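You operate a simulated robot arm through the tools that you are given. There is no shell and no other tool.

Carry out the task below with a simulated robot arm. There is one attempt and no reset: what you move stays moved.

TASK
Clear the plate, start the table at 25 drops and stop it early with STOP.
Fine: The cup goes on the yellow board before the table starts. One run; switch off after it. Set down upright: brass cup.

The check looks at the end state, three seconds after you hand in, the way a careful person would. Anything else that was tipped, shoved, dropped, spilled or broken makes it a failure.

THE ROBOT
A 7-joint arm with a two-finger gripper, fixed in place. Base frame: the origin is at the foot of the arm, x ahead of it, y to its left, z up. Readings come in m, degrees, newtons and seconds.
With the tool pointing down near the work surface it reaches from about 0.34 to 0.72 m from the base axis. Its first joint turns from -66.0 to 66.0 degrees. Payload 2.45 kg.
The TCP is the grasp point between the finger pads, 0.026 m short of the fingertips. In the tool frame z runs along the fingers and y along their closing line. Largest opening 0.096 m; the body of the gripper starts 0.069 m behind the TCP.
Orientation is that of the tool frame in the base frame, as [roll, pitch, yaw] about the fixed x, y, z axes, in that order (R = Rz(yaw) Ry(pitch) Rx(roll)). With the fingers straight down and closing along the base's y, the tool's x points along the base's -x, its y along +y and its z along -z.

THE INTERFACE
- The arm moves only by the tool servo_tool. Its argument "motion" is a list of rows, each an object of numbers (a shift or turn left out is 0, a gripper value left out holds the last): "tx", "ty", "tz": the shift along the tool's x, y, z in m; "rx", "ry", "rz": the turn, a rotation vector about the tool's x, y, z in degrees. In form: [{"tx": .., "ty": .., "tz": .., "rx": .., "ry": .., "rz": ..}, ...]. A call has 1 to 20 rows; each row shifts and turns the commanded pose from where the row before left it, along the tool's axes as they then stand. "hand" is the opening, from 0 (shut) to 1 (fully open), set as the call begins (left out, the last holds). A row lasts 0.2 s, in which the tool goes at most 0.05 m and 8.6 degrees; a call with a longer step from one row to the next is refused whole, and so is a gripper value outside its range. A pose out of reach is approached as far as the arm can. The call stops where the force on the tool passes 90 N (or 10 N more than at its start, if that is more) or the arm is blocked; 0.2 s more then pass. Each finger halts on what it meets, pressing with about 40 N; the grip force reading is that of the motor and also rises with nothing between the fingers. The clock runs only during rows and for 0.2 s after the last one: add rows that do not move to give the fingers time. It gives the time, the measured TCP pose, the force on the tool (base axes), the opening and the grip force at its end, in the units of the frame above (readings bear some noise), with the torque about the TCP (base axes, N m) and any sound that the robot's microphone picked up.
- Cameras (640 x 400 px; columns grow to the right, rows downward): "scene" is fixed at [0.1783, -0.4013, 1.4327]; the picture's right is [0.65, -0.76, 0.00], its down [-0.39, -0.33, -0.86] and it looks along [0.65, 0.56, -0.51] (base axes); focal length 214 px, centre (320, 200). "wrist" rides on the gripper at [0.082, 0.003, -0.098] in the tool frame; the picture's right is [-0.04, 1.00, 0.00], its down [-0.73, -0.03, -0.68] and it looks along [-0.68, -0.03, 0.73] (tool axes); focal length 256 px, centre (320, 200).
- snapshot(camera): a new picture of that camera. The clock stands still meanwhile.
- pixel_to_xyz(camera, pixels): there is no depth. For up to 12 entries [column, row, z] of the newest picture of that camera ("zoom" is the newest enlarged one), the place [x, y] in the base frame at which the ray of that pixel passes the height z, good to about 0.002 m. The clock stands still meanwhile.
- enlarge(camera, box): a new picture of the part [left, top, right, bottom] of that camera's present view, enlarged. The clock stands still meanwhile.
- close_job(): hands the job in; it is judged then, once.

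Unless the task says otherwise, let go and move clear before handing in.

The tools are called after ">>>" as a command line: name --argument value ..., lists and objects as JSON in quotes. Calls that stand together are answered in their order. servo_tool: Moves the arm, as the interface text tells. Its arguments: {"type":"object","properties":{"motion":{"type":"array","items":{"type":"object","properties":{"tx":{"type":"number"},"ty":{"type":"number"},"tz":{"type":"number"},"rx":{"type":"number"},"ry":{"type":"number"},"rz":{"type":"number"}}}},"hand":{"type":"number"}},"required":["motion"]} The other tools are called the same way: snapshot (camera) takes a picture; pixel_to_xyz (camera, pixels) gives the place at which the rays of pixels pass given heights; enlarge (camera, box) takes an enlarged picture of a part of a camera's view; close_job () hands the job in.

At the start:

```text
time: 0.0
position: [0.3613, 0.0748, 1.3713]
orientation: [-180.0, 0.1, -180.0]
ft_force: [0.7, -0.3, 0.9]
ft_torque: [0.03, 0.01, -0.01]
gripper_width: 0.0958
grip_force: 0.1
```

scene: 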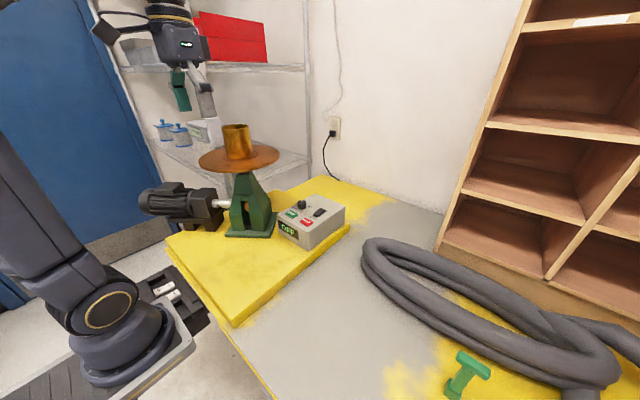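
wrist: 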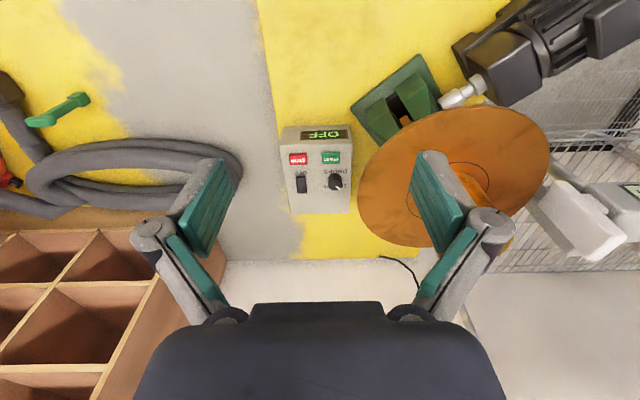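

The scene picture shows the brass cup on the copper plate at about (238,142) and the control box with its display at about (312,222). I'll enlarge both before moving anything.

>>> enlarge --camera "scene" --box '[260, 180, 360, 260]'

>>> enlarge --camera "scene" --box '[130, 100, 350, 260]'

>>> enlarge --camera "wrist" --box '[270, 110, 370, 220]'

```text
5.00 times, centred on (310, 220) of scene
```

zoom: 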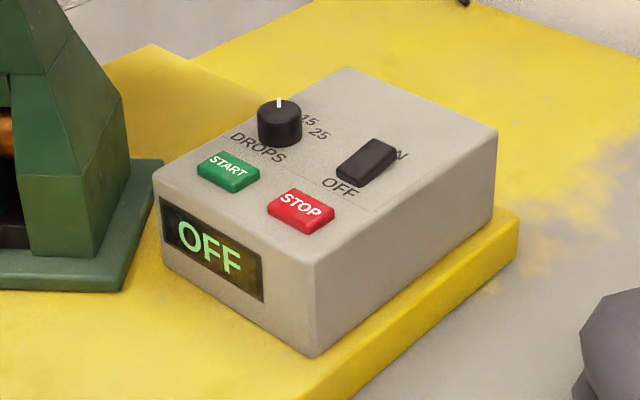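

```text
2.50 times, centred on (240, 180) of scene
```

zoom: 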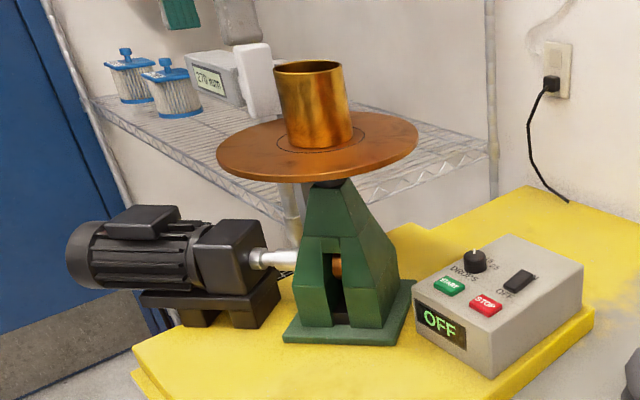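

```text
3.64 times, centred on (320, 165) of wrist
```

zoom: 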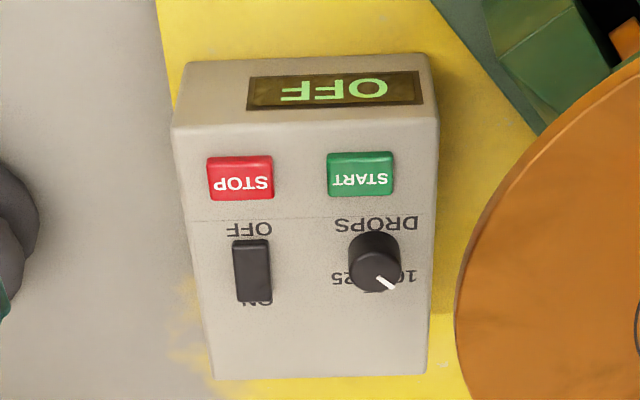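

The zoomed pictures show the START, STOP, knob and switch clearly. Now I'll triangulate STOP (scene 306.4,222 / wrist 298,159) and the cup and plate heights from both cameras.

>>> pixel_to_xyz --camera "scene" --pixels '[[306.4, 222, 0.8], [306.4, 222, 0.9], [306.4, 222, 1.0], [291.6, 214, 0.8], [291.6, 214, 0.9], [291.6, 214, 1.0]]'

>>> pixel_to_xyz --camera "wrist" --pixels '[[298, 159, 0.8], [298, 159, 0.9], [298, 159, 1.0], [331, 158.5, 0.8], [331, 158.5, 0.9], [331, 158.5, 1.0]]'

```text
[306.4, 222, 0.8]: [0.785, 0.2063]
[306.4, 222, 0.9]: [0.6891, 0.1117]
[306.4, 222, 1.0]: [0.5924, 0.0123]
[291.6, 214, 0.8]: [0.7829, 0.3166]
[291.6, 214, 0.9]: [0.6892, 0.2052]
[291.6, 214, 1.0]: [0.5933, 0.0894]
```

```text
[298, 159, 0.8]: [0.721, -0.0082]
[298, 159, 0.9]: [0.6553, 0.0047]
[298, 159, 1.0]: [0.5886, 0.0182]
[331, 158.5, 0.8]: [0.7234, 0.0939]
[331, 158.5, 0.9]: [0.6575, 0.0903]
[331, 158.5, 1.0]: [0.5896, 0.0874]
```

STOP comes out near (0.592, 0.018, 0.995) and START near (0.590, 0.088). Next I'll triangulate the plate centre (scene 238.8,158.5 / wrist 453,178) and some points on the board.

>>> pixel_to_xyz --camera "scene" --pixels '[[238.8, 158.5, 1.0], [238.8, 158.5, 1.1], [238.8, 158.5, 1.2], [235.2, 126.4, 1.2], [235.2, 126.4, 1.25], [235.2, 126.4, 1.3], [235, 327, 0.85], [235, 327, 0.9], [350, 228, 0.9], [168, 248, 0.9]]'

>>> pixel_to_xyz --camera "wrist" --pixels '[[453, 178, 1.0], [453, 178, 1.1], [453, 178, 1.2], [258, 0, 0.9], [300, 258, 0.9], [350, 103, 0.9]]'

>>> enlarge --camera "wrist" --box '[340, 90, 560, 260]'

>>> enlarge --camera "scene" --box '[280, 195, 350, 240]'

```text
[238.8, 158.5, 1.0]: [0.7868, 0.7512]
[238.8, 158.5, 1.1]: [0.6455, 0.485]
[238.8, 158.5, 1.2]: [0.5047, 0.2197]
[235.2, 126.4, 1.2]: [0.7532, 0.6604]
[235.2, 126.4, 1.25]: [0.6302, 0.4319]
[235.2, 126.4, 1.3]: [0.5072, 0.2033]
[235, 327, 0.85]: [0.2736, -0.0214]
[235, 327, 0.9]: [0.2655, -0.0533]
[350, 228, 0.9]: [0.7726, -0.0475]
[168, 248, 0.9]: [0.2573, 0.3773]
```

```text
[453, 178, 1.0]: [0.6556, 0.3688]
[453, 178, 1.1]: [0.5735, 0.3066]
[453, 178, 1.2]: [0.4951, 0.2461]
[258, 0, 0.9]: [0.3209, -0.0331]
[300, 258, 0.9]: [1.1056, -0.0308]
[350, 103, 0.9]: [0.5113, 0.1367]
```

```text
2.35 times, centred on (450, 175) of wrist
```

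zoom: 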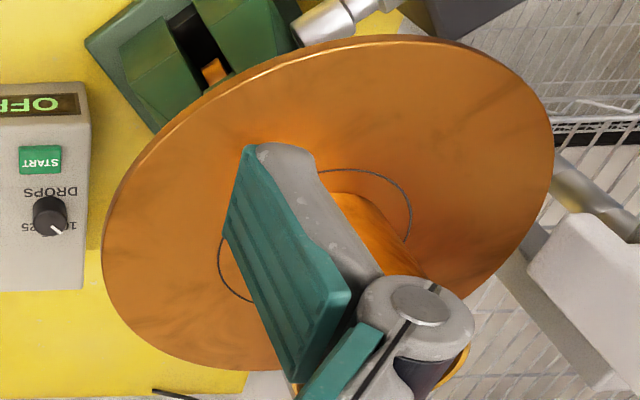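

```text
8.89 times, centred on (315, 218) of scene
```

zoom: 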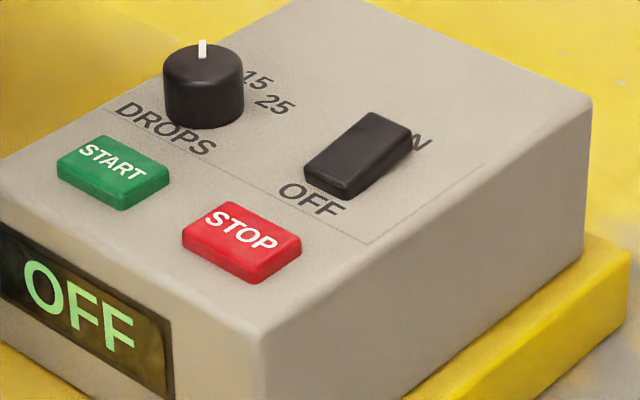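

The plate is near z≈1.19, centred at about (0.51, 0.245), with the cup rim near z≈1.29. I'll shift the hand along +y at this height so the wrist camera sees the cup between the fingers.

>>> servo_tool --motion '[{"ty": 0.02}, {"ty": 0.04}, {"ty": 0.04}, {"ty": 0.04}, {"ty": 0.025}, {}]' --hand 1

>>> snapshot --camera "wrist"

>>> snapshot --camera "scene"

```text
time: 1.4
position: [0.3611, 0.2395, 1.3715]
orientation: [180.0, 0.0, 180.0]
ft_force: [-0.4, -0.1, 0.3]
ft_torque: [0.02, 0.02, 0.0]
gripper_width: 0.0961
grip_force: 0.0
```

```text
taken
```

wrist: 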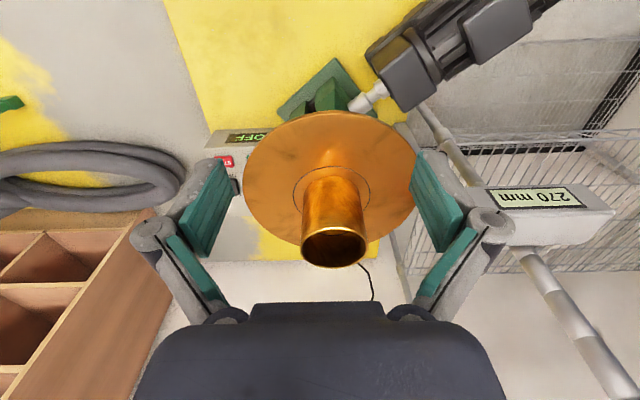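

```text
taken
```

scene: 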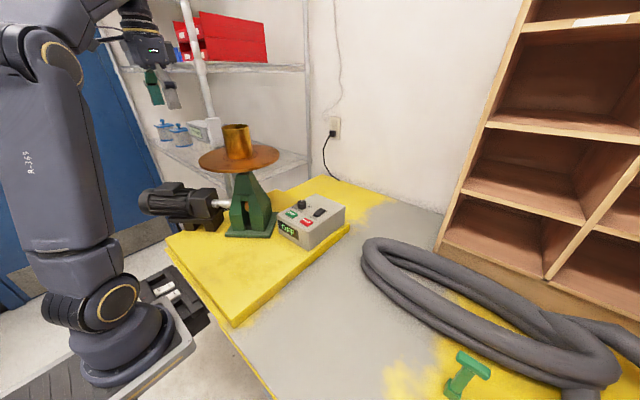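

The cup shows clearly between the fingers, with its rim near wrist (333,250). I'll enlarge it in both views to measure it.

>>> enlarge --camera "wrist" --box '[265, 155, 405, 275]'

>>> enlarge --camera "scene" --box '[190, 110, 290, 180]'

```text
3.33 times, centred on (335, 215) of wrist
```

zoom: 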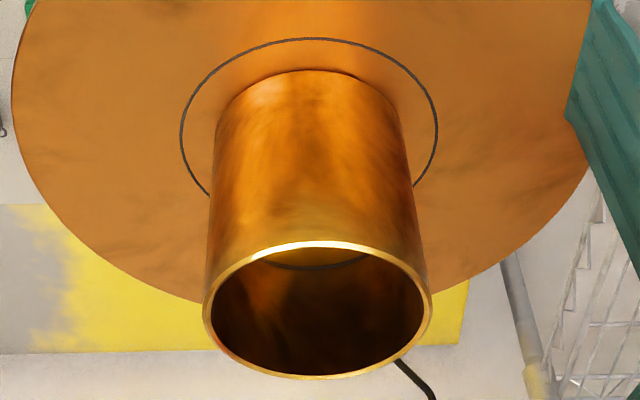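

```text
5.71 times, centred on (240, 145) of scene
```

zoom: 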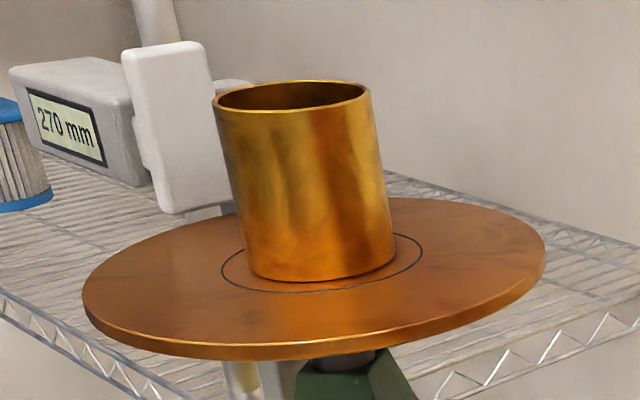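

Rim extremes in the wrist view are (299.9,247.1), (368.6,245.9), (335,227.9) and (334.4,268.4). I'll query these against the rim in the scene zoom at several heights.

>>> pixel_to_xyz --camera "wrist" --pixels '[[299.9, 247.1, 1.28], [368.6, 245.9, 1.28], [335, 227.9, 1.28], [334.4, 268.4, 1.28], [299.9, 247.1, 1.3], [368.6, 245.9, 1.3], [335, 227.9, 1.3], [334.4, 268.4, 1.3]]'

>>> pixel_to_xyz --camera "zoom" --pixels '[[212, 101, 1.28], [370, 94, 1.28], [292, 80, 1.28], [290, 112, 1.28], [212, 101, 1.3], [370, 94, 1.3], [292, 80, 1.3], [290, 112, 1.3]]'

```text
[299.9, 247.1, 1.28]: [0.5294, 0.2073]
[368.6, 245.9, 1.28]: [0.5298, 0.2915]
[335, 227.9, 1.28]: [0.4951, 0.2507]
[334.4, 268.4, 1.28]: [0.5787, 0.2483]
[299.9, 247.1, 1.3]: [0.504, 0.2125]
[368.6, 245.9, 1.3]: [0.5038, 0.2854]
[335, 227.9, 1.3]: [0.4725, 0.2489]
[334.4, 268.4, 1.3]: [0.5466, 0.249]
```

```text
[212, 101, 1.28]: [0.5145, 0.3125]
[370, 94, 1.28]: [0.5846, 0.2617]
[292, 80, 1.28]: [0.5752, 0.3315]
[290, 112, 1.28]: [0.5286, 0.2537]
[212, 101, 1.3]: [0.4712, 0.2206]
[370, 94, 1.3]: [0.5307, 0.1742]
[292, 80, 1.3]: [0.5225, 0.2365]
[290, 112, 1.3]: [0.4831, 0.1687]
```

The rim is near z≈1.29, centred at (0.525, 0.249), with a diameter of about 0.08. I'll check the plate height from the engraved ring, and get another view of the board for the set-down height.

>>> pixel_to_xyz --camera "wrist" --pixels '[[293.3, 195.5, 1.18], [370.1, 195.5, 1.18], [293.3, 195.5, 1.2], [370.1, 195.5, 1.2], [332, 166.4, 1.18], [332, 166.4, 1.2]]'

>>> pixel_to_xyz --camera "zoom" --pixels '[[221, 270, 1.18], [423, 245, 1.18], [221, 270, 1.2], [423, 245, 1.2], [320, 293, 1.18], [320, 293, 1.2]]'

>>> enlarge --camera "scene" --box '[150, 190, 350, 340]'

>>> enlarge --camera "wrist" --box '[130, 0, 450, 200]'

```text
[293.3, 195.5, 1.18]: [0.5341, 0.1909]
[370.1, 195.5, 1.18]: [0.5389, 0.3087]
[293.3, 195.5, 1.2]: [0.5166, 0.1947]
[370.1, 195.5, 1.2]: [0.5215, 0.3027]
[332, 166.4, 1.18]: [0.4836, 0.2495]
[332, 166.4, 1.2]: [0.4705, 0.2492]
```

```text
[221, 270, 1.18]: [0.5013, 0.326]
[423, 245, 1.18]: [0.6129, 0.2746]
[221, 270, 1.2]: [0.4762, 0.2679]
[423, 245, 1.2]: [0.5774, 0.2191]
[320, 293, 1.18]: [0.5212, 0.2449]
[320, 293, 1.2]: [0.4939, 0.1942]
```

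```text
2.67 times, centred on (250, 265) of scene
```

zoom: 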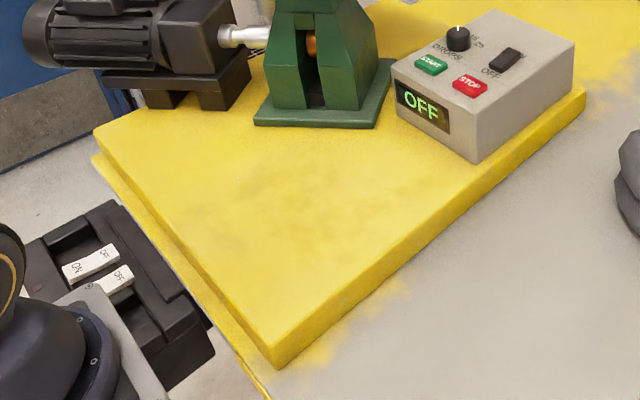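

```text
2.00 times, centred on (290, 100) of wrist
```

zoom: 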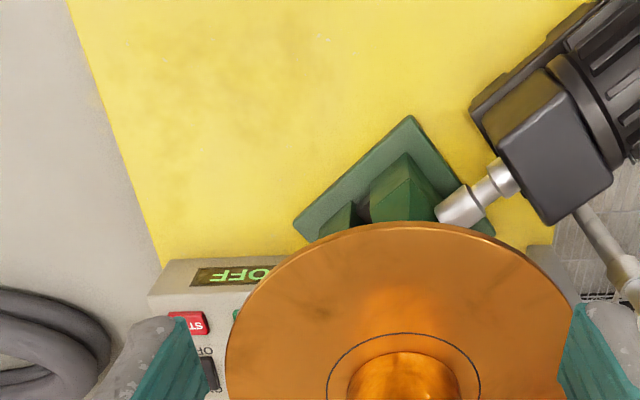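

The plate sits near z≈1.195, so the cup is about 0.095 tall. The stand-base corner (scene ≈225.6,236 / wrist ≈332.5,57.5) will give the board height.

>>> pixel_to_xyz --camera "scene" --pixels '[[225.6, 235.5, 0.86], [225.6, 235.5, 0.9], [225.6, 235.5, 0.94], [235, 320, 0.86], [235, 320, 0.9], [235, 320, 0.94], [186, 239, 0.9]]'

>>> pixel_to_xyz --camera "wrist" --pixels '[[332.5, 57.5, 0.86], [332.5, 57.5, 0.9], [332.5, 57.5, 0.94], [165, 0, 0.9], [210, 131, 0.9]]'

```text
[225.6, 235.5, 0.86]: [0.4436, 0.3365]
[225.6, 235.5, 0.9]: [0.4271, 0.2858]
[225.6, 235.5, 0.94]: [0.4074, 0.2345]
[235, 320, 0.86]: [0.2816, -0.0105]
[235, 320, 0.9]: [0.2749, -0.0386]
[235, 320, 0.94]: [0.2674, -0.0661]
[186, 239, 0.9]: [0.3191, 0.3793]
```

```text
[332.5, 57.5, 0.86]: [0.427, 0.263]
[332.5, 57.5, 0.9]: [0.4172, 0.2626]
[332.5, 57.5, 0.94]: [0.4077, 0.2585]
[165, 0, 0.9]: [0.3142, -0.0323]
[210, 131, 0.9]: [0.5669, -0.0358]
```

The board surface comes out near z≈0.91, spanning roughly x 0.28–0.8 and y −0.035–0.38. I'll move the hand over the cup at (0.525, 0.249), still above its rim, and check alignment.

>>> servo_tool --motion '[{"tx": -0.02}, {"tx": -0.035, "ty": 0.003}, {"tx": -0.035, "ty": 0.003}, {"tx": -0.035, "ty": 0.0035}, {"tx": -0.025}, {"tx": -0.014}, {}, {}]' --hand 1

>>> snapshot --camera "wrist"

>>> snapshot --camera "scene"

```text
time: 3.2
position: [0.4267, 0.2391, 1.3585]
orientation: [179.9, 0.1, -180.0]
ft_force: [0.1, -0.4, 0.4]
ft_torque: [-0.02, -0.03, -0.01]
gripper_width: 0.096
grip_force: 0.1
out of reach, approached as far as the arm can: row 2, 3, 4, 5, 6
```

```text
taken
```

wrist: 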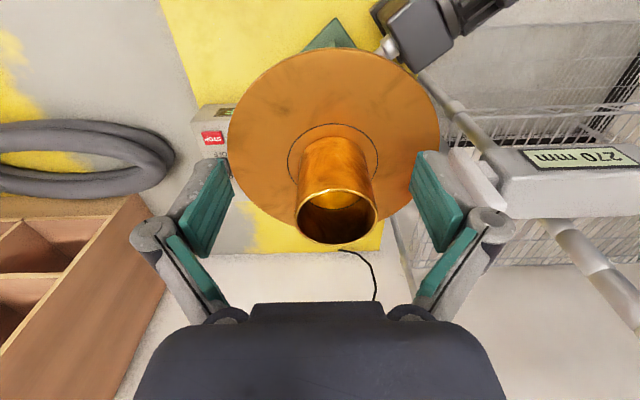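

```text
taken
```

scene: 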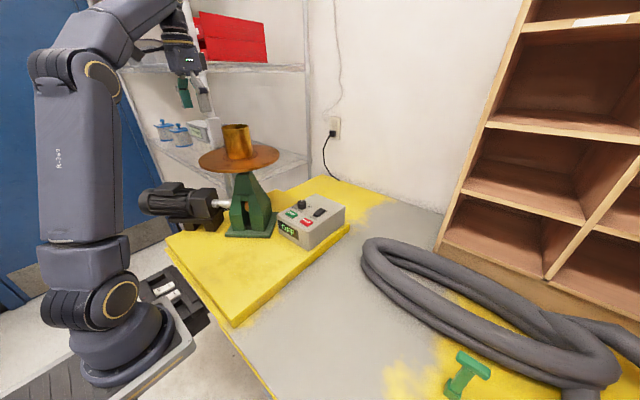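

The arm ran out of reach at this height: it stopped at (0.427, 0.239, 1.3585) with the tool down. Reach grows lower down, so I'll drop a little, still above rim height, and see how the commanded pose responds.

>>> servo_tool --motion '[{"tz": 0.01}, {"tz": 0.01}, {}]'

```text
time: 4.0
position: [0.4268, 0.2373, 1.3369]
orientation: [-180.0, -0.1, -180.0]
ft_force: [0.5, -0.4, -0.3]
ft_torque: [0.0, 0.02, 0.0]
gripper_width: 0.0962
grip_force: 0.1
```

The commanded pose restarts from the measured one. I'll centre y on 0.249 and descend beside the cup to TCP z≈1.242, fingertips about 2 cm above the plate, then look again.

>>> servo_tool --motion '[{"ty": 0.006, "tz": 0.01}, {"ty": 0.006, "tz": 0.02}, {"tz": 0.025}, {"tz": 0.02}, {"tz": 0.012}, {"tz": 0.008}, {}]'

>>> snapshot --camera "wrist"

>>> enlarge --camera "scene" --box '[150, 60, 310, 180]'

```text
time: 5.6
position: [0.4262, 0.2502, 1.2425]
orientation: [-180.0, 0.1, -180.0]
ft_force: [0.0, 0.7, -0.1]
ft_torque: [0.02, 0.0, 0.0]
gripper_width: 0.0959
grip_force: 0.0
```

```text
taken
```

wrist: 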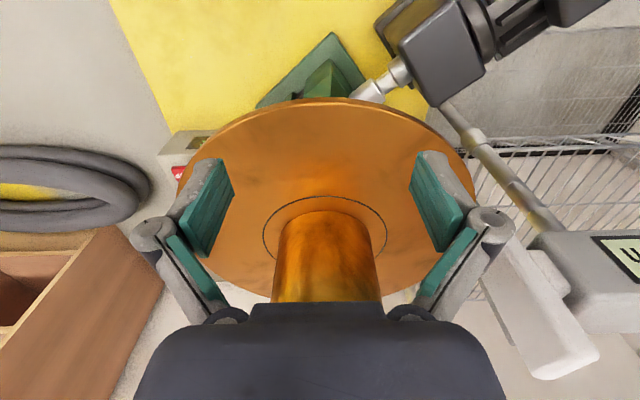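

```text
3.33 times, centred on (230, 120) of scene
```

zoom: 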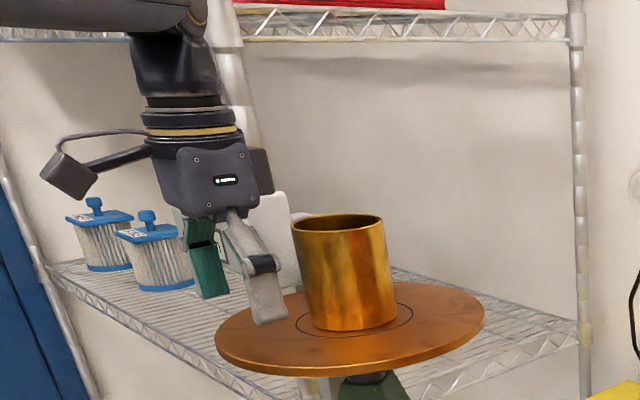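

The cup sits centred between the fingers (cup columns 272–382, pads 233–411), and the tips are clear above the plate. I'll slide forward in +x to straddle it.

>>> servo_tool --motion '[{"tx": -0.015}, {"tx": -0.02}, {"tx": -0.02}, {"tx": -0.02}, {"tx": -0.014}, {"tx": -0.01}, {}]'

>>> snapshot --camera "wrist"

>>> enlarge --camera "scene" --box '[150, 60, 310, 180]'

```text
time: 7.2
position: [0.526, 0.2499, 1.2438]
orientation: [180.0, 0.0, 179.9]
ft_force: [0.2, -0.9, 0.1]
ft_torque: [0.01, 0.03, 0.0]
gripper_width: 0.0957
grip_force: 0.0
```

```text
taken
```

wrist: 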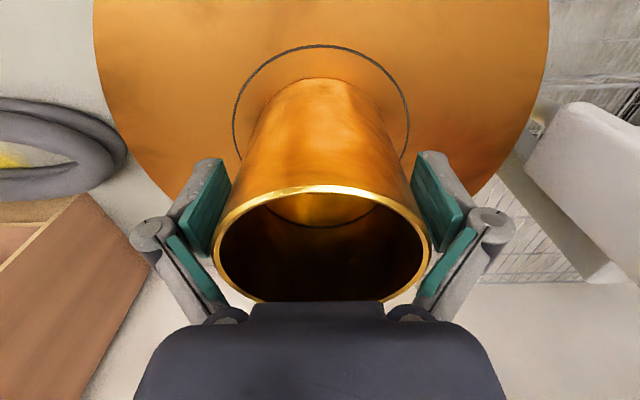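

```text
3.33 times, centred on (230, 120) of scene
```

zoom: 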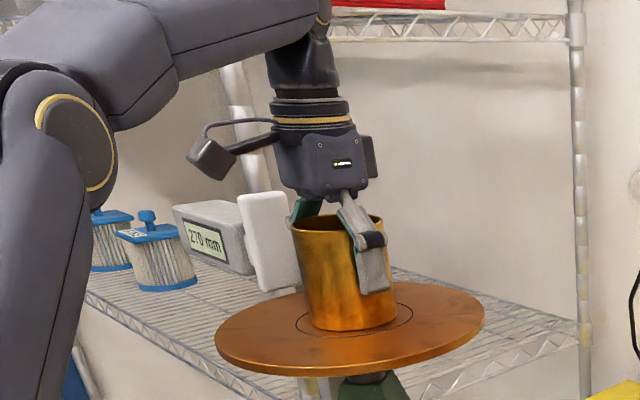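

The hand straddles the cup evenly at (0.526, 0.250, 1.244). Now I'll close the grip.

>>> servo_tool --motion '[{}, {}, {}, {}, {}]' --hand 0

>>> enlarge --camera "scene" --box '[150, 60, 310, 180]'

```text
time: 8.4
position: [0.5261, 0.2503, 1.2458]
orientation: [179.9, 0.3, -180.0]
ft_force: [5.7, 2.3, 34.5]
ft_torque: [-0.06, 0.22, -0.03]
gripper_width: 0.084
grip_force: 40.0
```

```text
3.33 times, centred on (230, 120) of scene
```

zoom: 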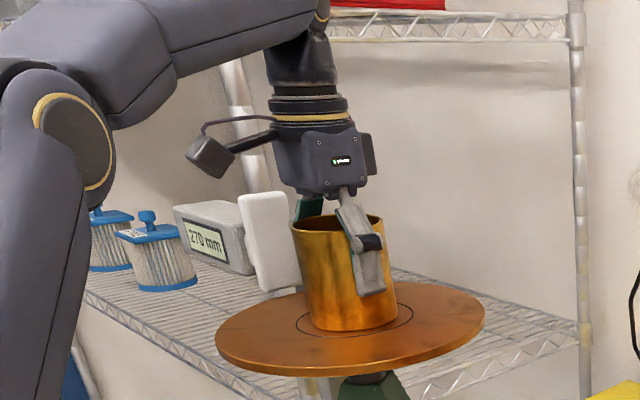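

It has gripped at width 0.084 with 40 N, but there is 34 N of upward force on the tool. I'll lift gently a few millimetres and check what the force does.

>>> servo_tool --motion '[{"tz": -0.003}, {"tz": -0.004}, {"tz": -0.004}, {}, {}]'

>>> snapshot --camera "wrist"

>>> enlarge --camera "scene" --box '[150, 60, 310, 180]'

```text
time: 9.6
position: [0.5262, 0.25, 1.2518]
orientation: [-180.0, -0.1, -179.9]
ft_force: [0.5, 0.0, -5.3]
ft_torque: [0.0, 0.03, 0.0]
gripper_width: 0.0816
grip_force: 40.0
```

```text
taken
```

wrist: 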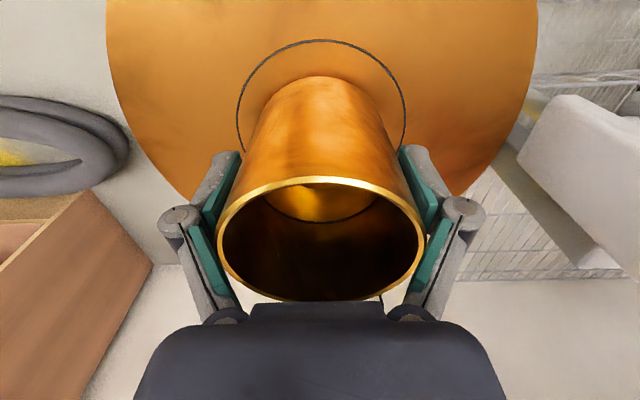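

```text
3.33 times, centred on (230, 120) of scene
```

zoom: 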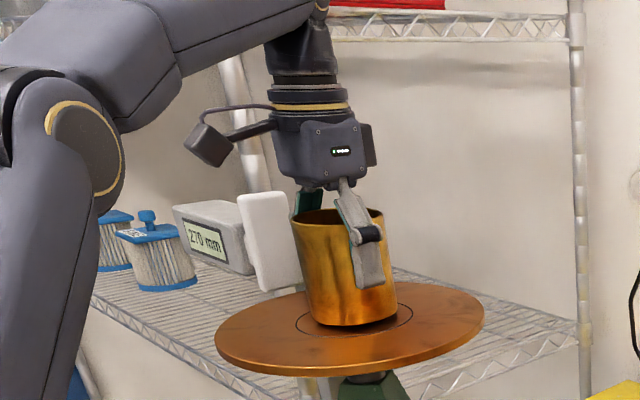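

The force is now −5 N in z, the weight of the cup (about 0.55 kg), and the cup is held just off the plate. I'll raise it while pulling back toward the base.

>>> servo_tool --motion '[{"tz": -0.005, "tx": 0.004}, {"tz": -0.008, "tx": 0.01}, {"tz": -0.01, "tx": 0.015}, {"tz": -0.01, "tx": 0.02}, {"tx": 0.02}, {"tx": 0.02}, {"tx": 0.015}, {}]'

>>> snapshot --camera "wrist"

>>> enlarge --camera "scene" --box '[130, 60, 290, 180]'

```text
time: 11.4
position: [0.4233, 0.2519, 1.2864]
orientation: [179.9, 0.0, -180.0]
ft_force: [0.0, -0.2, -5.0]
ft_torque: [0.01, 0.02, -0.02]
gripper_width: 0.0816
grip_force: 40.8
```

```text
taken
```

wrist: 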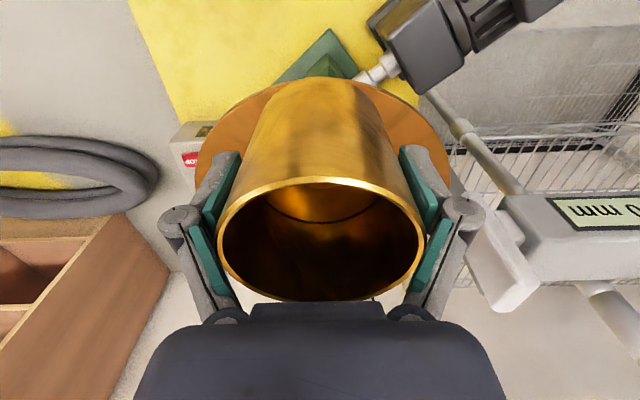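

```text
3.33 times, centred on (210, 120) of scene
```

zoom: 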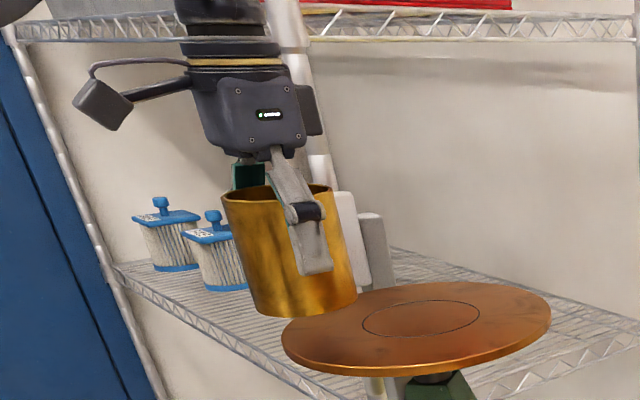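

The cup is held upright and clear of the plate. I'll carry it back and across in −y to about (0.395, 0.045), staying high.

>>> servo_tool --motion '[{"tx": 0.01, "ty": -0.01}, {"tx": 0.01, "ty": -0.025}, {"tx": 0.008, "ty": -0.03}, {"ty": -0.03}, {"ty": -0.03}, {"ty": -0.03}, {"ty": -0.03}, {"ty": -0.015}, {"ty": -0.007}, {}]'

>>> snapshot --camera "wrist"

>>> snapshot --camera "scene"

```text
time: 13.6
position: [0.3935, 0.0443, 1.2882]
orientation: [179.9, 0.0, 180.0]
ft_force: [0.3, -0.6, -5.7]
ft_torque: [-0.01, 0.07, 0.04]
gripper_width: 0.0815
grip_force: 39.3
```

```text
taken
```

wrist: 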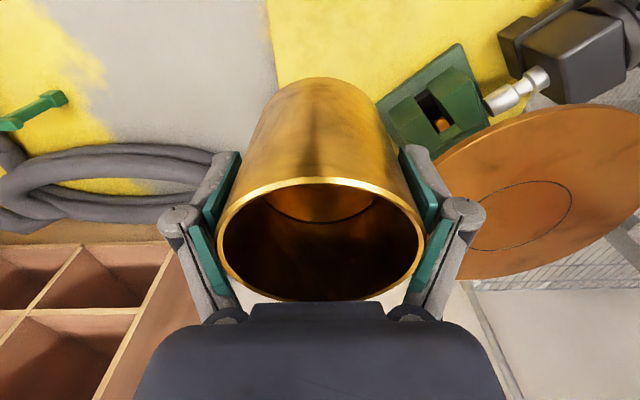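

```text
taken
```

scene: 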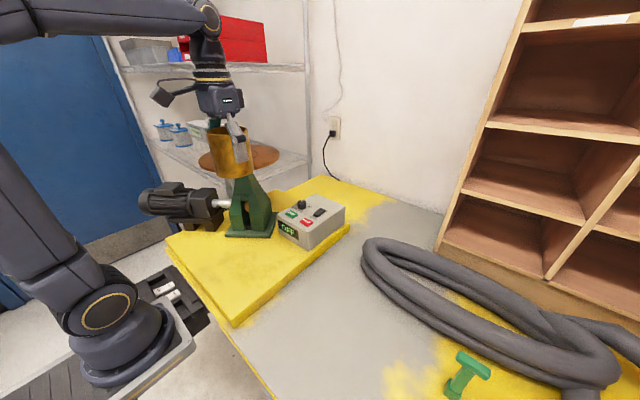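

The cup is over the bare board area with the plate well clear to the right. I'll descend to TCP z≈1.03 and re-check.

>>> servo_tool --motion '[{"tz": 0.015, "ty": 0.005}, {"tz": 0.03, "ty": 0.005}, {"tz": 0.04}, {"tz": 0.04}, {"tz": 0.04}, {"tz": 0.04}, {"tz": 0.03}, {"tz": 0.015}, {"tz": 0.008}, {}]'

>>> snapshot --camera "wrist"

>>> enlarge --camera "scene" --box '[150, 160, 350, 310]'

```text
time: 15.8
position: [0.3919, 0.0542, 1.0268]
orientation: [-180.0, -0.1, 180.0]
ft_force: [0.7, -0.4, -5.9]
ft_torque: [0.01, 0.0, -0.01]
gripper_width: 0.0816
grip_force: 39.9
```

```text
taken
```

wrist: 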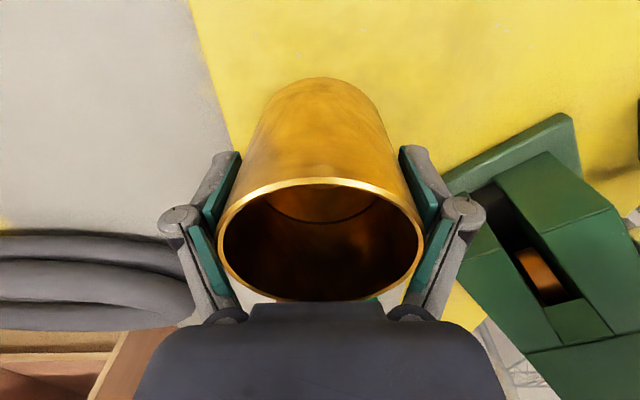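

```text
2.67 times, centred on (250, 235) of scene
```

zoom: 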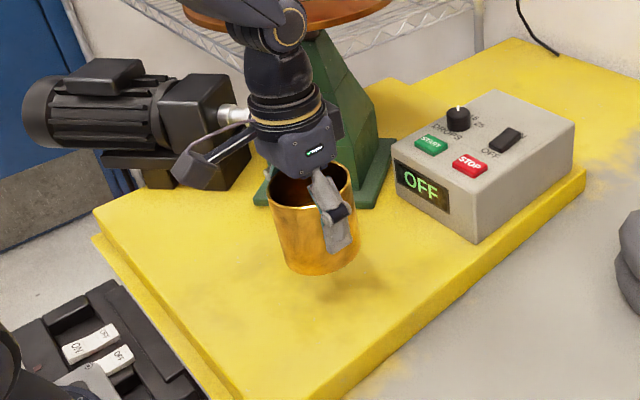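

The cup hangs about 6 cm above the board, well away from the edge and the stand. I'll descend most of the way, then creep until contact shows in the force.

>>> servo_tool --motion '[{"tz": 0.015}, {"tz": 0.015}, {"tz": 0.01}, {"tz": 0.006}, {}]'

>>> servo_tool --motion '[{"tz": 0.004}, {"tz": 0.003}, {}]'

>>> enlarge --camera "scene" --box '[190, 190, 310, 290]'

```text
time: 17.0
position: [0.3931, 0.0532, 0.9831]
orientation: [179.9, 0.1, -180.0]
ft_force: [-0.1, 0.0, -5.9]
ft_torque: [0.0, 0.02, -0.02]
gripper_width: 0.0816
grip_force: 39.8
```

```text
time: 17.8
position: [0.3935, 0.0515, 0.9749]
orientation: [180.0, -0.1, -180.0]
ft_force: [0.0, -1.1, -5.6]
ft_torque: [-0.03, 0.05, -0.01]
gripper_width: 0.0813
grip_force: 39.9
```

```text
4.00 times, centred on (250, 240) of scene
```

zoom: 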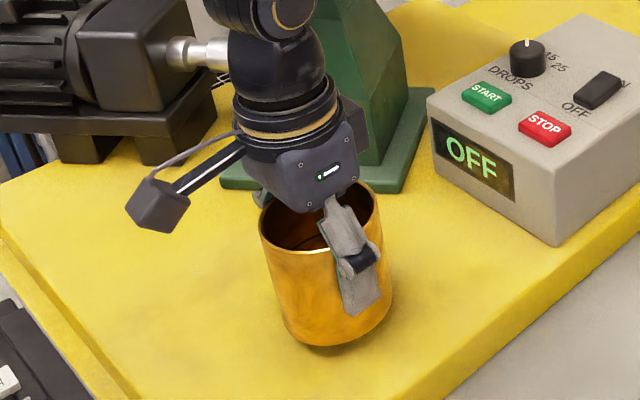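

No contact yet at z=0.975; a small gap shows under the cup. I'll keep creeping down in small steps.

>>> servo_tool --motion '[{"tz": 0.003}, {"tz": 0.002}, {}]'

>>> servo_tool --motion '[{"tz": 0.003}, {}]'

>>> servo_tool --motion '[{"tz": 0.002}, {}]'

```text
time: 18.6
position: [0.3939, 0.0523, 0.9699]
orientation: [180.0, 0.0, 180.0]
ft_force: [0.1, -0.2, -6.0]
ft_torque: [0.0, 0.02, -0.01]
gripper_width: 0.0817
grip_force: 39.8
```

```text
time: 19.2
position: [0.3939, 0.0521, 0.9665]
orientation: [179.9, 0.0, 179.9]
ft_force: [-0.6, 0.3, -6.3]
ft_torque: [-0.01, 0.01, 0.04]
gripper_width: 0.0813
grip_force: 40.3
```

```text
time: 19.8
position: [0.3943, 0.0526, 0.9637]
orientation: [180.0, 0.0, 180.0]
ft_force: [-0.7, -0.2, -5.9]
ft_torque: [-0.01, 0.04, -0.01]
gripper_width: 0.0818
grip_force: 40.2
```

Still just the cup's weight (−6 N) at z=0.964. I'll continue with 2 mm steps.

>>> servo_tool --motion '[{"tz": 0.002}, {}]'

>>> servo_tool --motion '[{"tz": 0.002}, {}]'

>>> enlarge --camera "scene" --box '[210, 210, 290, 290]'

```text
time: 20.4
position: [0.3942, 0.0529, 0.9638]
orientation: [180.0, -0.1, -180.0]
ft_force: [0.1, -0.1, -5.5]
ft_torque: [-0.01, 0.02, 0.0]
gripper_width: 0.0817
grip_force: 39.5
```

```text
time: 21.0
position: [0.3937, 0.0524, 0.9607]
orientation: [180.0, 0.1, 180.0]
ft_force: [0.0, 0.3, -4.4]
ft_torque: [0.03, 0.05, -0.03]
gripper_width: 0.0818
grip_force: 40.4
```

```text
5.00 times, centred on (250, 250) of scene
```

zoom: 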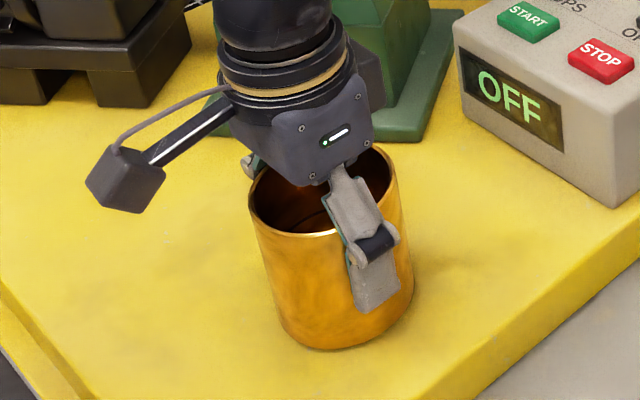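

The force has eased to −4.4 N, so the cup is touching the board. One more small step to seat it.

>>> servo_tool --motion '[{"tz": 0.0015}, {}]'

```text
time: 21.6
position: [0.3927, 0.0524, 0.9588]
orientation: [180.0, 0.0, -180.0]
ft_force: [0.3, -0.8, -6.0]
ft_torque: [0.0, 0.04, 0.0]
gripper_width: 0.0817
grip_force: 40.4
```

Back to −6 N, so that was noise and the cup is still hanging. I'll go on in 2 mm steps.

>>> servo_tool --motion '[{"tz": 0.002}, {}]'

>>> servo_tool --motion '[{"tz": 0.002}, {}]'

```text
time: 22.2
position: [0.3949, 0.0517, 0.9567]
orientation: [-179.9, 0.1, -180.0]
ft_force: [-0.6, -0.2, 7.6]
ft_torque: [-0.11, 0.53, 0.0]
gripper_width: 0.0819
grip_force: 40.0
```

```text
time: 22.8
position: [0.3955, 0.0514, 0.9571]
orientation: [-180.0, 0.3, -179.9]
ft_force: [-9.0, -3.4, 53.4]
ft_torque: [-0.13, -0.18, -0.07]
gripper_width: 0.0818
grip_force: 40.3
```

Firm contact (+53 N), so the cup is seated on the board at TCP z≈0.957. I'll ease the pressure with a tiny lift and then release.

>>> servo_tool --motion '[{"tz": -0.0005}, {}]'

>>> servo_tool --motion '[{}, {}, {}, {}, {}]' --hand 1

>>> snapshot --camera "wrist"

>>> enlarge --camera "scene" --box '[210, 210, 290, 290]'

```text
time: 23.4
position: [0.3943, 0.0528, 0.9567]
orientation: [180.0, 0.1, -179.9]
ft_force: [-7.9, 1.6, 40.4]
ft_torque: [0.1, -1.35, 0.02]
gripper_width: 0.0818
grip_force: 40.3
```

```text
time: 24.6
position: [0.394, 0.0518, 0.9559]
orientation: [180.0, 0.1, -180.0]
ft_force: [0.1, 0.1, 0.1]
ft_torque: [-0.01, 0.02, 0.01]
gripper_width: 0.0961
grip_force: 0.0
```

```text
taken
```

wrist: 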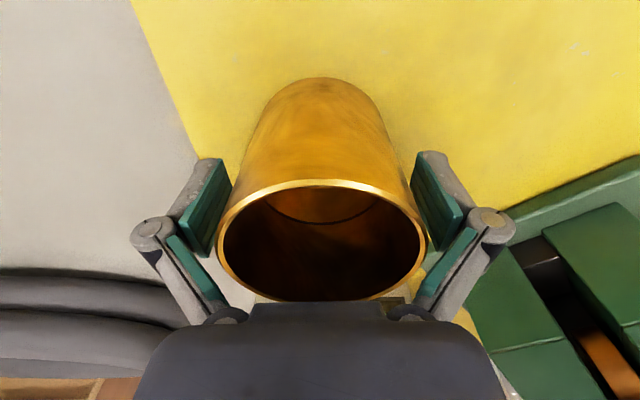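

```text
5.00 times, centred on (250, 250) of scene
```

zoom: 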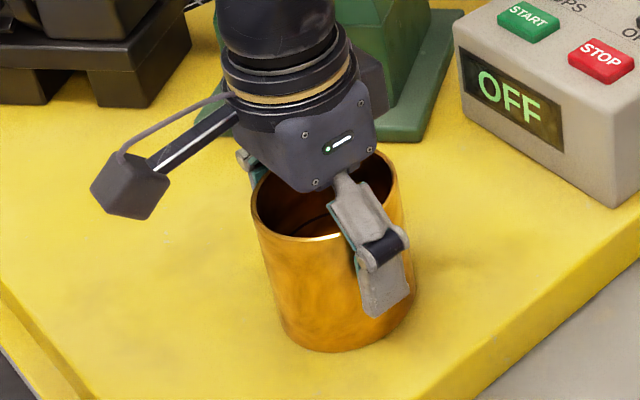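

The fingers are free of the cup (force ~0) and it stands upright on the board. I'll rise straight up, well above its rim.

>>> servo_tool --motion '[{"tz": -0.01}, {"tz": -0.02}, {"tz": -0.035}, {"tz": -0.04}, {"tz": -0.045}, {"tz": -0.045}, {"tz": -0.03}, {}]'

>>> snapshot --camera "wrist"

>>> snapshot --camera "scene"

```text
time: 26.4
position: [0.3937, 0.0542, 1.1831]
orientation: [180.0, -0.1, 180.0]
ft_force: [-1.2, -0.4, 0.1]
ft_torque: [0.0, 0.0, -0.01]
gripper_width: 0.096
grip_force: 0.0
```

```text
taken
```

wrist: 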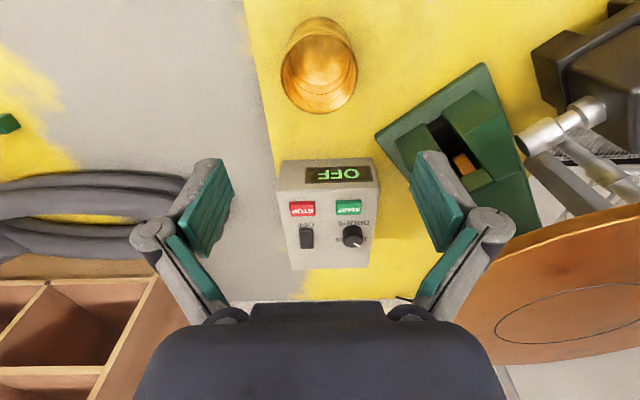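

```text
taken
```

scene: 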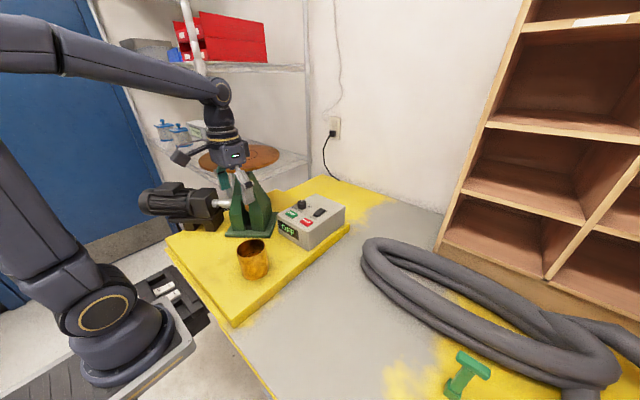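

The cup stands upright on the yellow board at scene (252,260). Now I'll look closely at the panel in the wrist view.

>>> enlarge --camera "wrist" --box '[270, 150, 390, 275]'

>>> enlarge --camera "scene" --box '[280, 195, 340, 233]'

>>> enlarge --camera "wrist" --box '[330, 210, 380, 255]'

```text
3.20 times, centred on (330, 212) of wrist
```

zoom: 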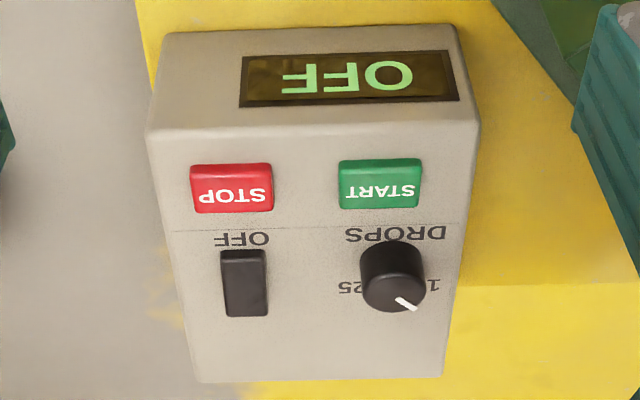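

```text
10.53 times, centred on (310, 214) of scene
```

zoom: 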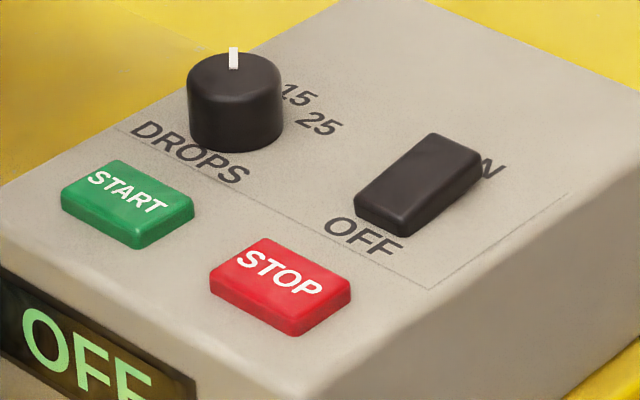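

```text
8.89 times, centred on (355, 232) of wrist
```

zoom: 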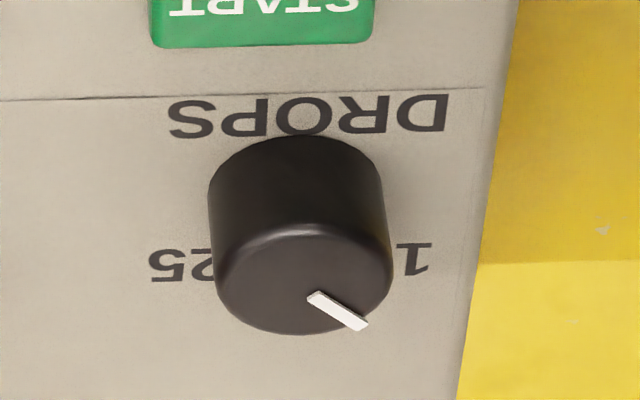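

The knob pointer aims at the "10" side (+y/+x diagonal), with "15" straight ahead and "25" on the −y side. I'll compute panel coordinates from both cameras.

>>> pixel_to_xyz --camera "wrist" --pixels '[[302.5, 208.3, 0.98], [302.5, 208.3, 1.0], [348.75, 207, 0.98], [348.75, 207, 1.0], [306.25, 237.9, 0.98], [306.25, 237.9, 1.0], [339.25, 239, 0.98], [339.25, 239, 0.99], [352.75, 231.4, 0.98], [352.75, 231.4, 0.99], [353.1, 241.6, 1.0], [353.1, 241.6, 1.02]]'

>>> pixel_to_xyz --camera "scene" --pixels '[[306.2, 222.1, 0.98], [306.2, 222.1, 1.0], [291.8, 214, 0.98], [291.8, 214, 1.0], [319.5, 212.1, 0.98], [319.5, 212.1, 1.0], [307.8, 204.0, 0.98], [307.8, 204, 0.99], [310.2, 206.6, 0.99], [302, 206.8, 0.99], [301.9, 202.6, 1.0], [301.9, 202.6, 1.02]]'

```text
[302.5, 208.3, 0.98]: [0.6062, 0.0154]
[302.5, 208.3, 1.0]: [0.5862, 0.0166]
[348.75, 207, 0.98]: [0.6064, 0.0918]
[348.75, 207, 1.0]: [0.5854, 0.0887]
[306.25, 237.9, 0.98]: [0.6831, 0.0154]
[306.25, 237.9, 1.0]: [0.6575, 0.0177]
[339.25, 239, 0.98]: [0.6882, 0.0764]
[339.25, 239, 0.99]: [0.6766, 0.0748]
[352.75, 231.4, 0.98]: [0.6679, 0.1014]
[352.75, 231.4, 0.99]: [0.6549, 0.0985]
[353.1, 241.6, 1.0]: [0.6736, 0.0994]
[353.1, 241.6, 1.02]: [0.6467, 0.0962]
```

```text
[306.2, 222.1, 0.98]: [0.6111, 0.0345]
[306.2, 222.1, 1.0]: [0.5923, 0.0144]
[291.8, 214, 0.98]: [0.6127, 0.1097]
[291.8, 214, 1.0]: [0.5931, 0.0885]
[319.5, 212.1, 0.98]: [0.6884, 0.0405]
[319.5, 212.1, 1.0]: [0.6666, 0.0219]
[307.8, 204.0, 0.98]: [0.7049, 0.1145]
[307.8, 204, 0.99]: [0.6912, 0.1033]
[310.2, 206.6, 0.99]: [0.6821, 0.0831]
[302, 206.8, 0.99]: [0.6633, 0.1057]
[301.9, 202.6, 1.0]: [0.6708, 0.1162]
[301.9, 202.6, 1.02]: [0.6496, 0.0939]
```

STOP is near (0.589, 0.016, top 0.998), START (0.590, 0.089), switch (0.657, 0.018) and knob (0.652, 0.096, top ≈1.018). I'll move the hand out over the box on its −y side, staying high, for a steeper close-up.

>>> servo_tool --motion '[{"tx": -0.02, "ty": -0.004}, {"tx": -0.035, "ty": -0.008}, {"tx": -0.035, "ty": -0.008, "tz": 0.01}, {"tx": -0.035, "tz": 0.02}, {"tx": -0.035, "tz": 0.02}, {"tx": -0.03, "tz": 0.02}, {"tx": -0.02, "tz": 0.01}, {"tx": -0.01}, {}]'

>>> snapshot --camera "wrist"

>>> snapshot --camera "scene"

```text
time: 28.4
position: [0.616, 0.0321, 1.1025]
orientation: [180.0, 0.0, -180.0]
ft_force: [0.4, 0.8, -0.4]
ft_torque: [0.02, 0.02, -0.02]
gripper_width: 0.0962
grip_force: 0.1
```

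```text
taken
```

wrist: 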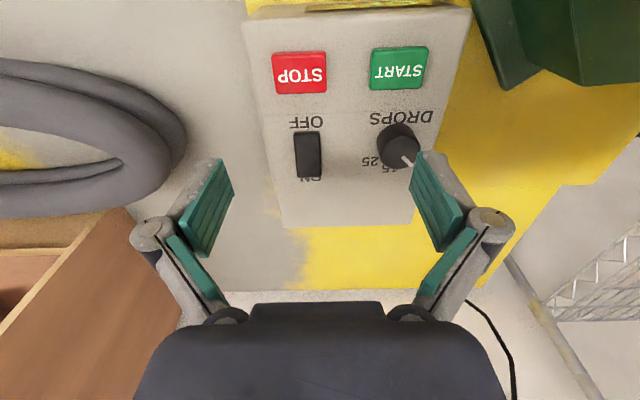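

```text
taken
```

scene: 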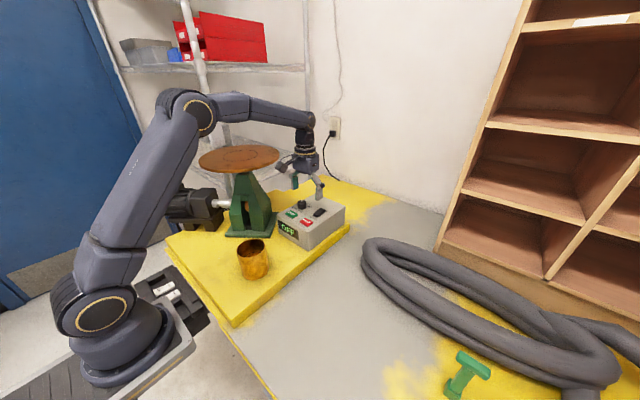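

>>> enlarge --camera "wrist" --box '[260, 30, 440, 190]'

>>> enlarge --camera "wrist" --box '[350, 95, 440, 185]'

>>> enlarge --camera "scene" --box '[180, 100, 360, 240]'

```text
2.50 times, centred on (350, 110) of wrist
```

zoom: 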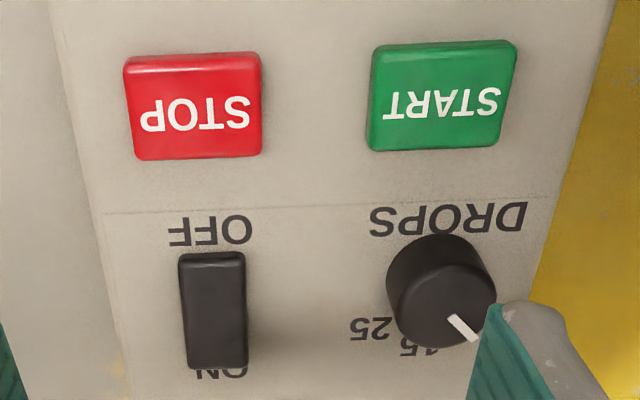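

```text
4.44 times, centred on (395, 140) of wrist
```

zoom: 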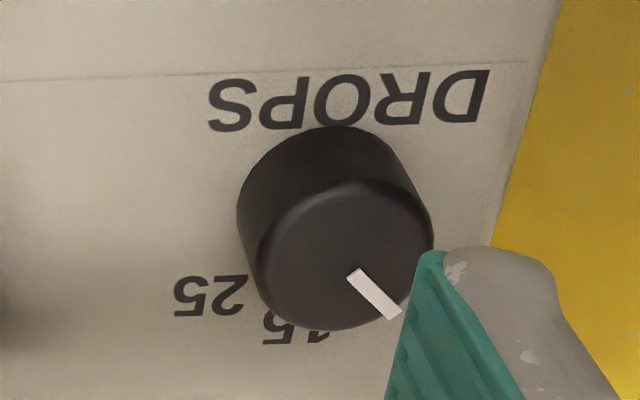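

```text
2.86 times, centred on (270, 170) of scene
```

zoom: 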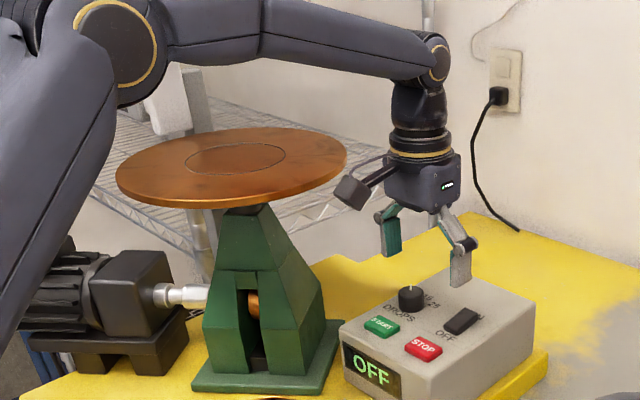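

The pointer sits on the +y ("10") side, with "15" then "25" toward −y. The display reads OFF and the rocker's ON end (far, +x) is raised. I'll get precise positions from this closer view.

>>> pixel_to_xyz --camera "wrist" --pixels '[[307.2, 154, 1.005], [308.4, 172, 1.005], [306, 133, 1.0], [400.6, 152.8, 1.015], [400.6, 152.8, 1.02], [398, 141.5, 0.988], [299.5, 72.5, 0.998], [398.5, 68.5, 0.998], [370, 161.5, 0.988], [389.8, 168, 0.988]]'

>>> pixel_to_xyz --camera "scene" --pixels '[[199, 160, 1.19], [279, 155, 1.19], [240, 146, 1.19], [238, 172, 1.19], [301.9, 202.6, 1.015]]'

```text
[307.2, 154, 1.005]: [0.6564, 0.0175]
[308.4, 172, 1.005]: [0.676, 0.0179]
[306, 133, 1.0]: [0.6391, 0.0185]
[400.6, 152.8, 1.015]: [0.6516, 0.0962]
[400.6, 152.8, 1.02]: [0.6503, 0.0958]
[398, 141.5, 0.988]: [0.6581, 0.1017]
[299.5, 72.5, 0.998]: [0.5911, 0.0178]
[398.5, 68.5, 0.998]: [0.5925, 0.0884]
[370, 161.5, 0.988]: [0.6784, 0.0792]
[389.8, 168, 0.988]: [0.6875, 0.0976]
```

```text
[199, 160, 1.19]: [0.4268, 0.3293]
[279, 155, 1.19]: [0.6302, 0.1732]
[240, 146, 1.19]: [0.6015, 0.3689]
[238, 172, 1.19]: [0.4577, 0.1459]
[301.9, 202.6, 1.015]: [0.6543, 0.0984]
```

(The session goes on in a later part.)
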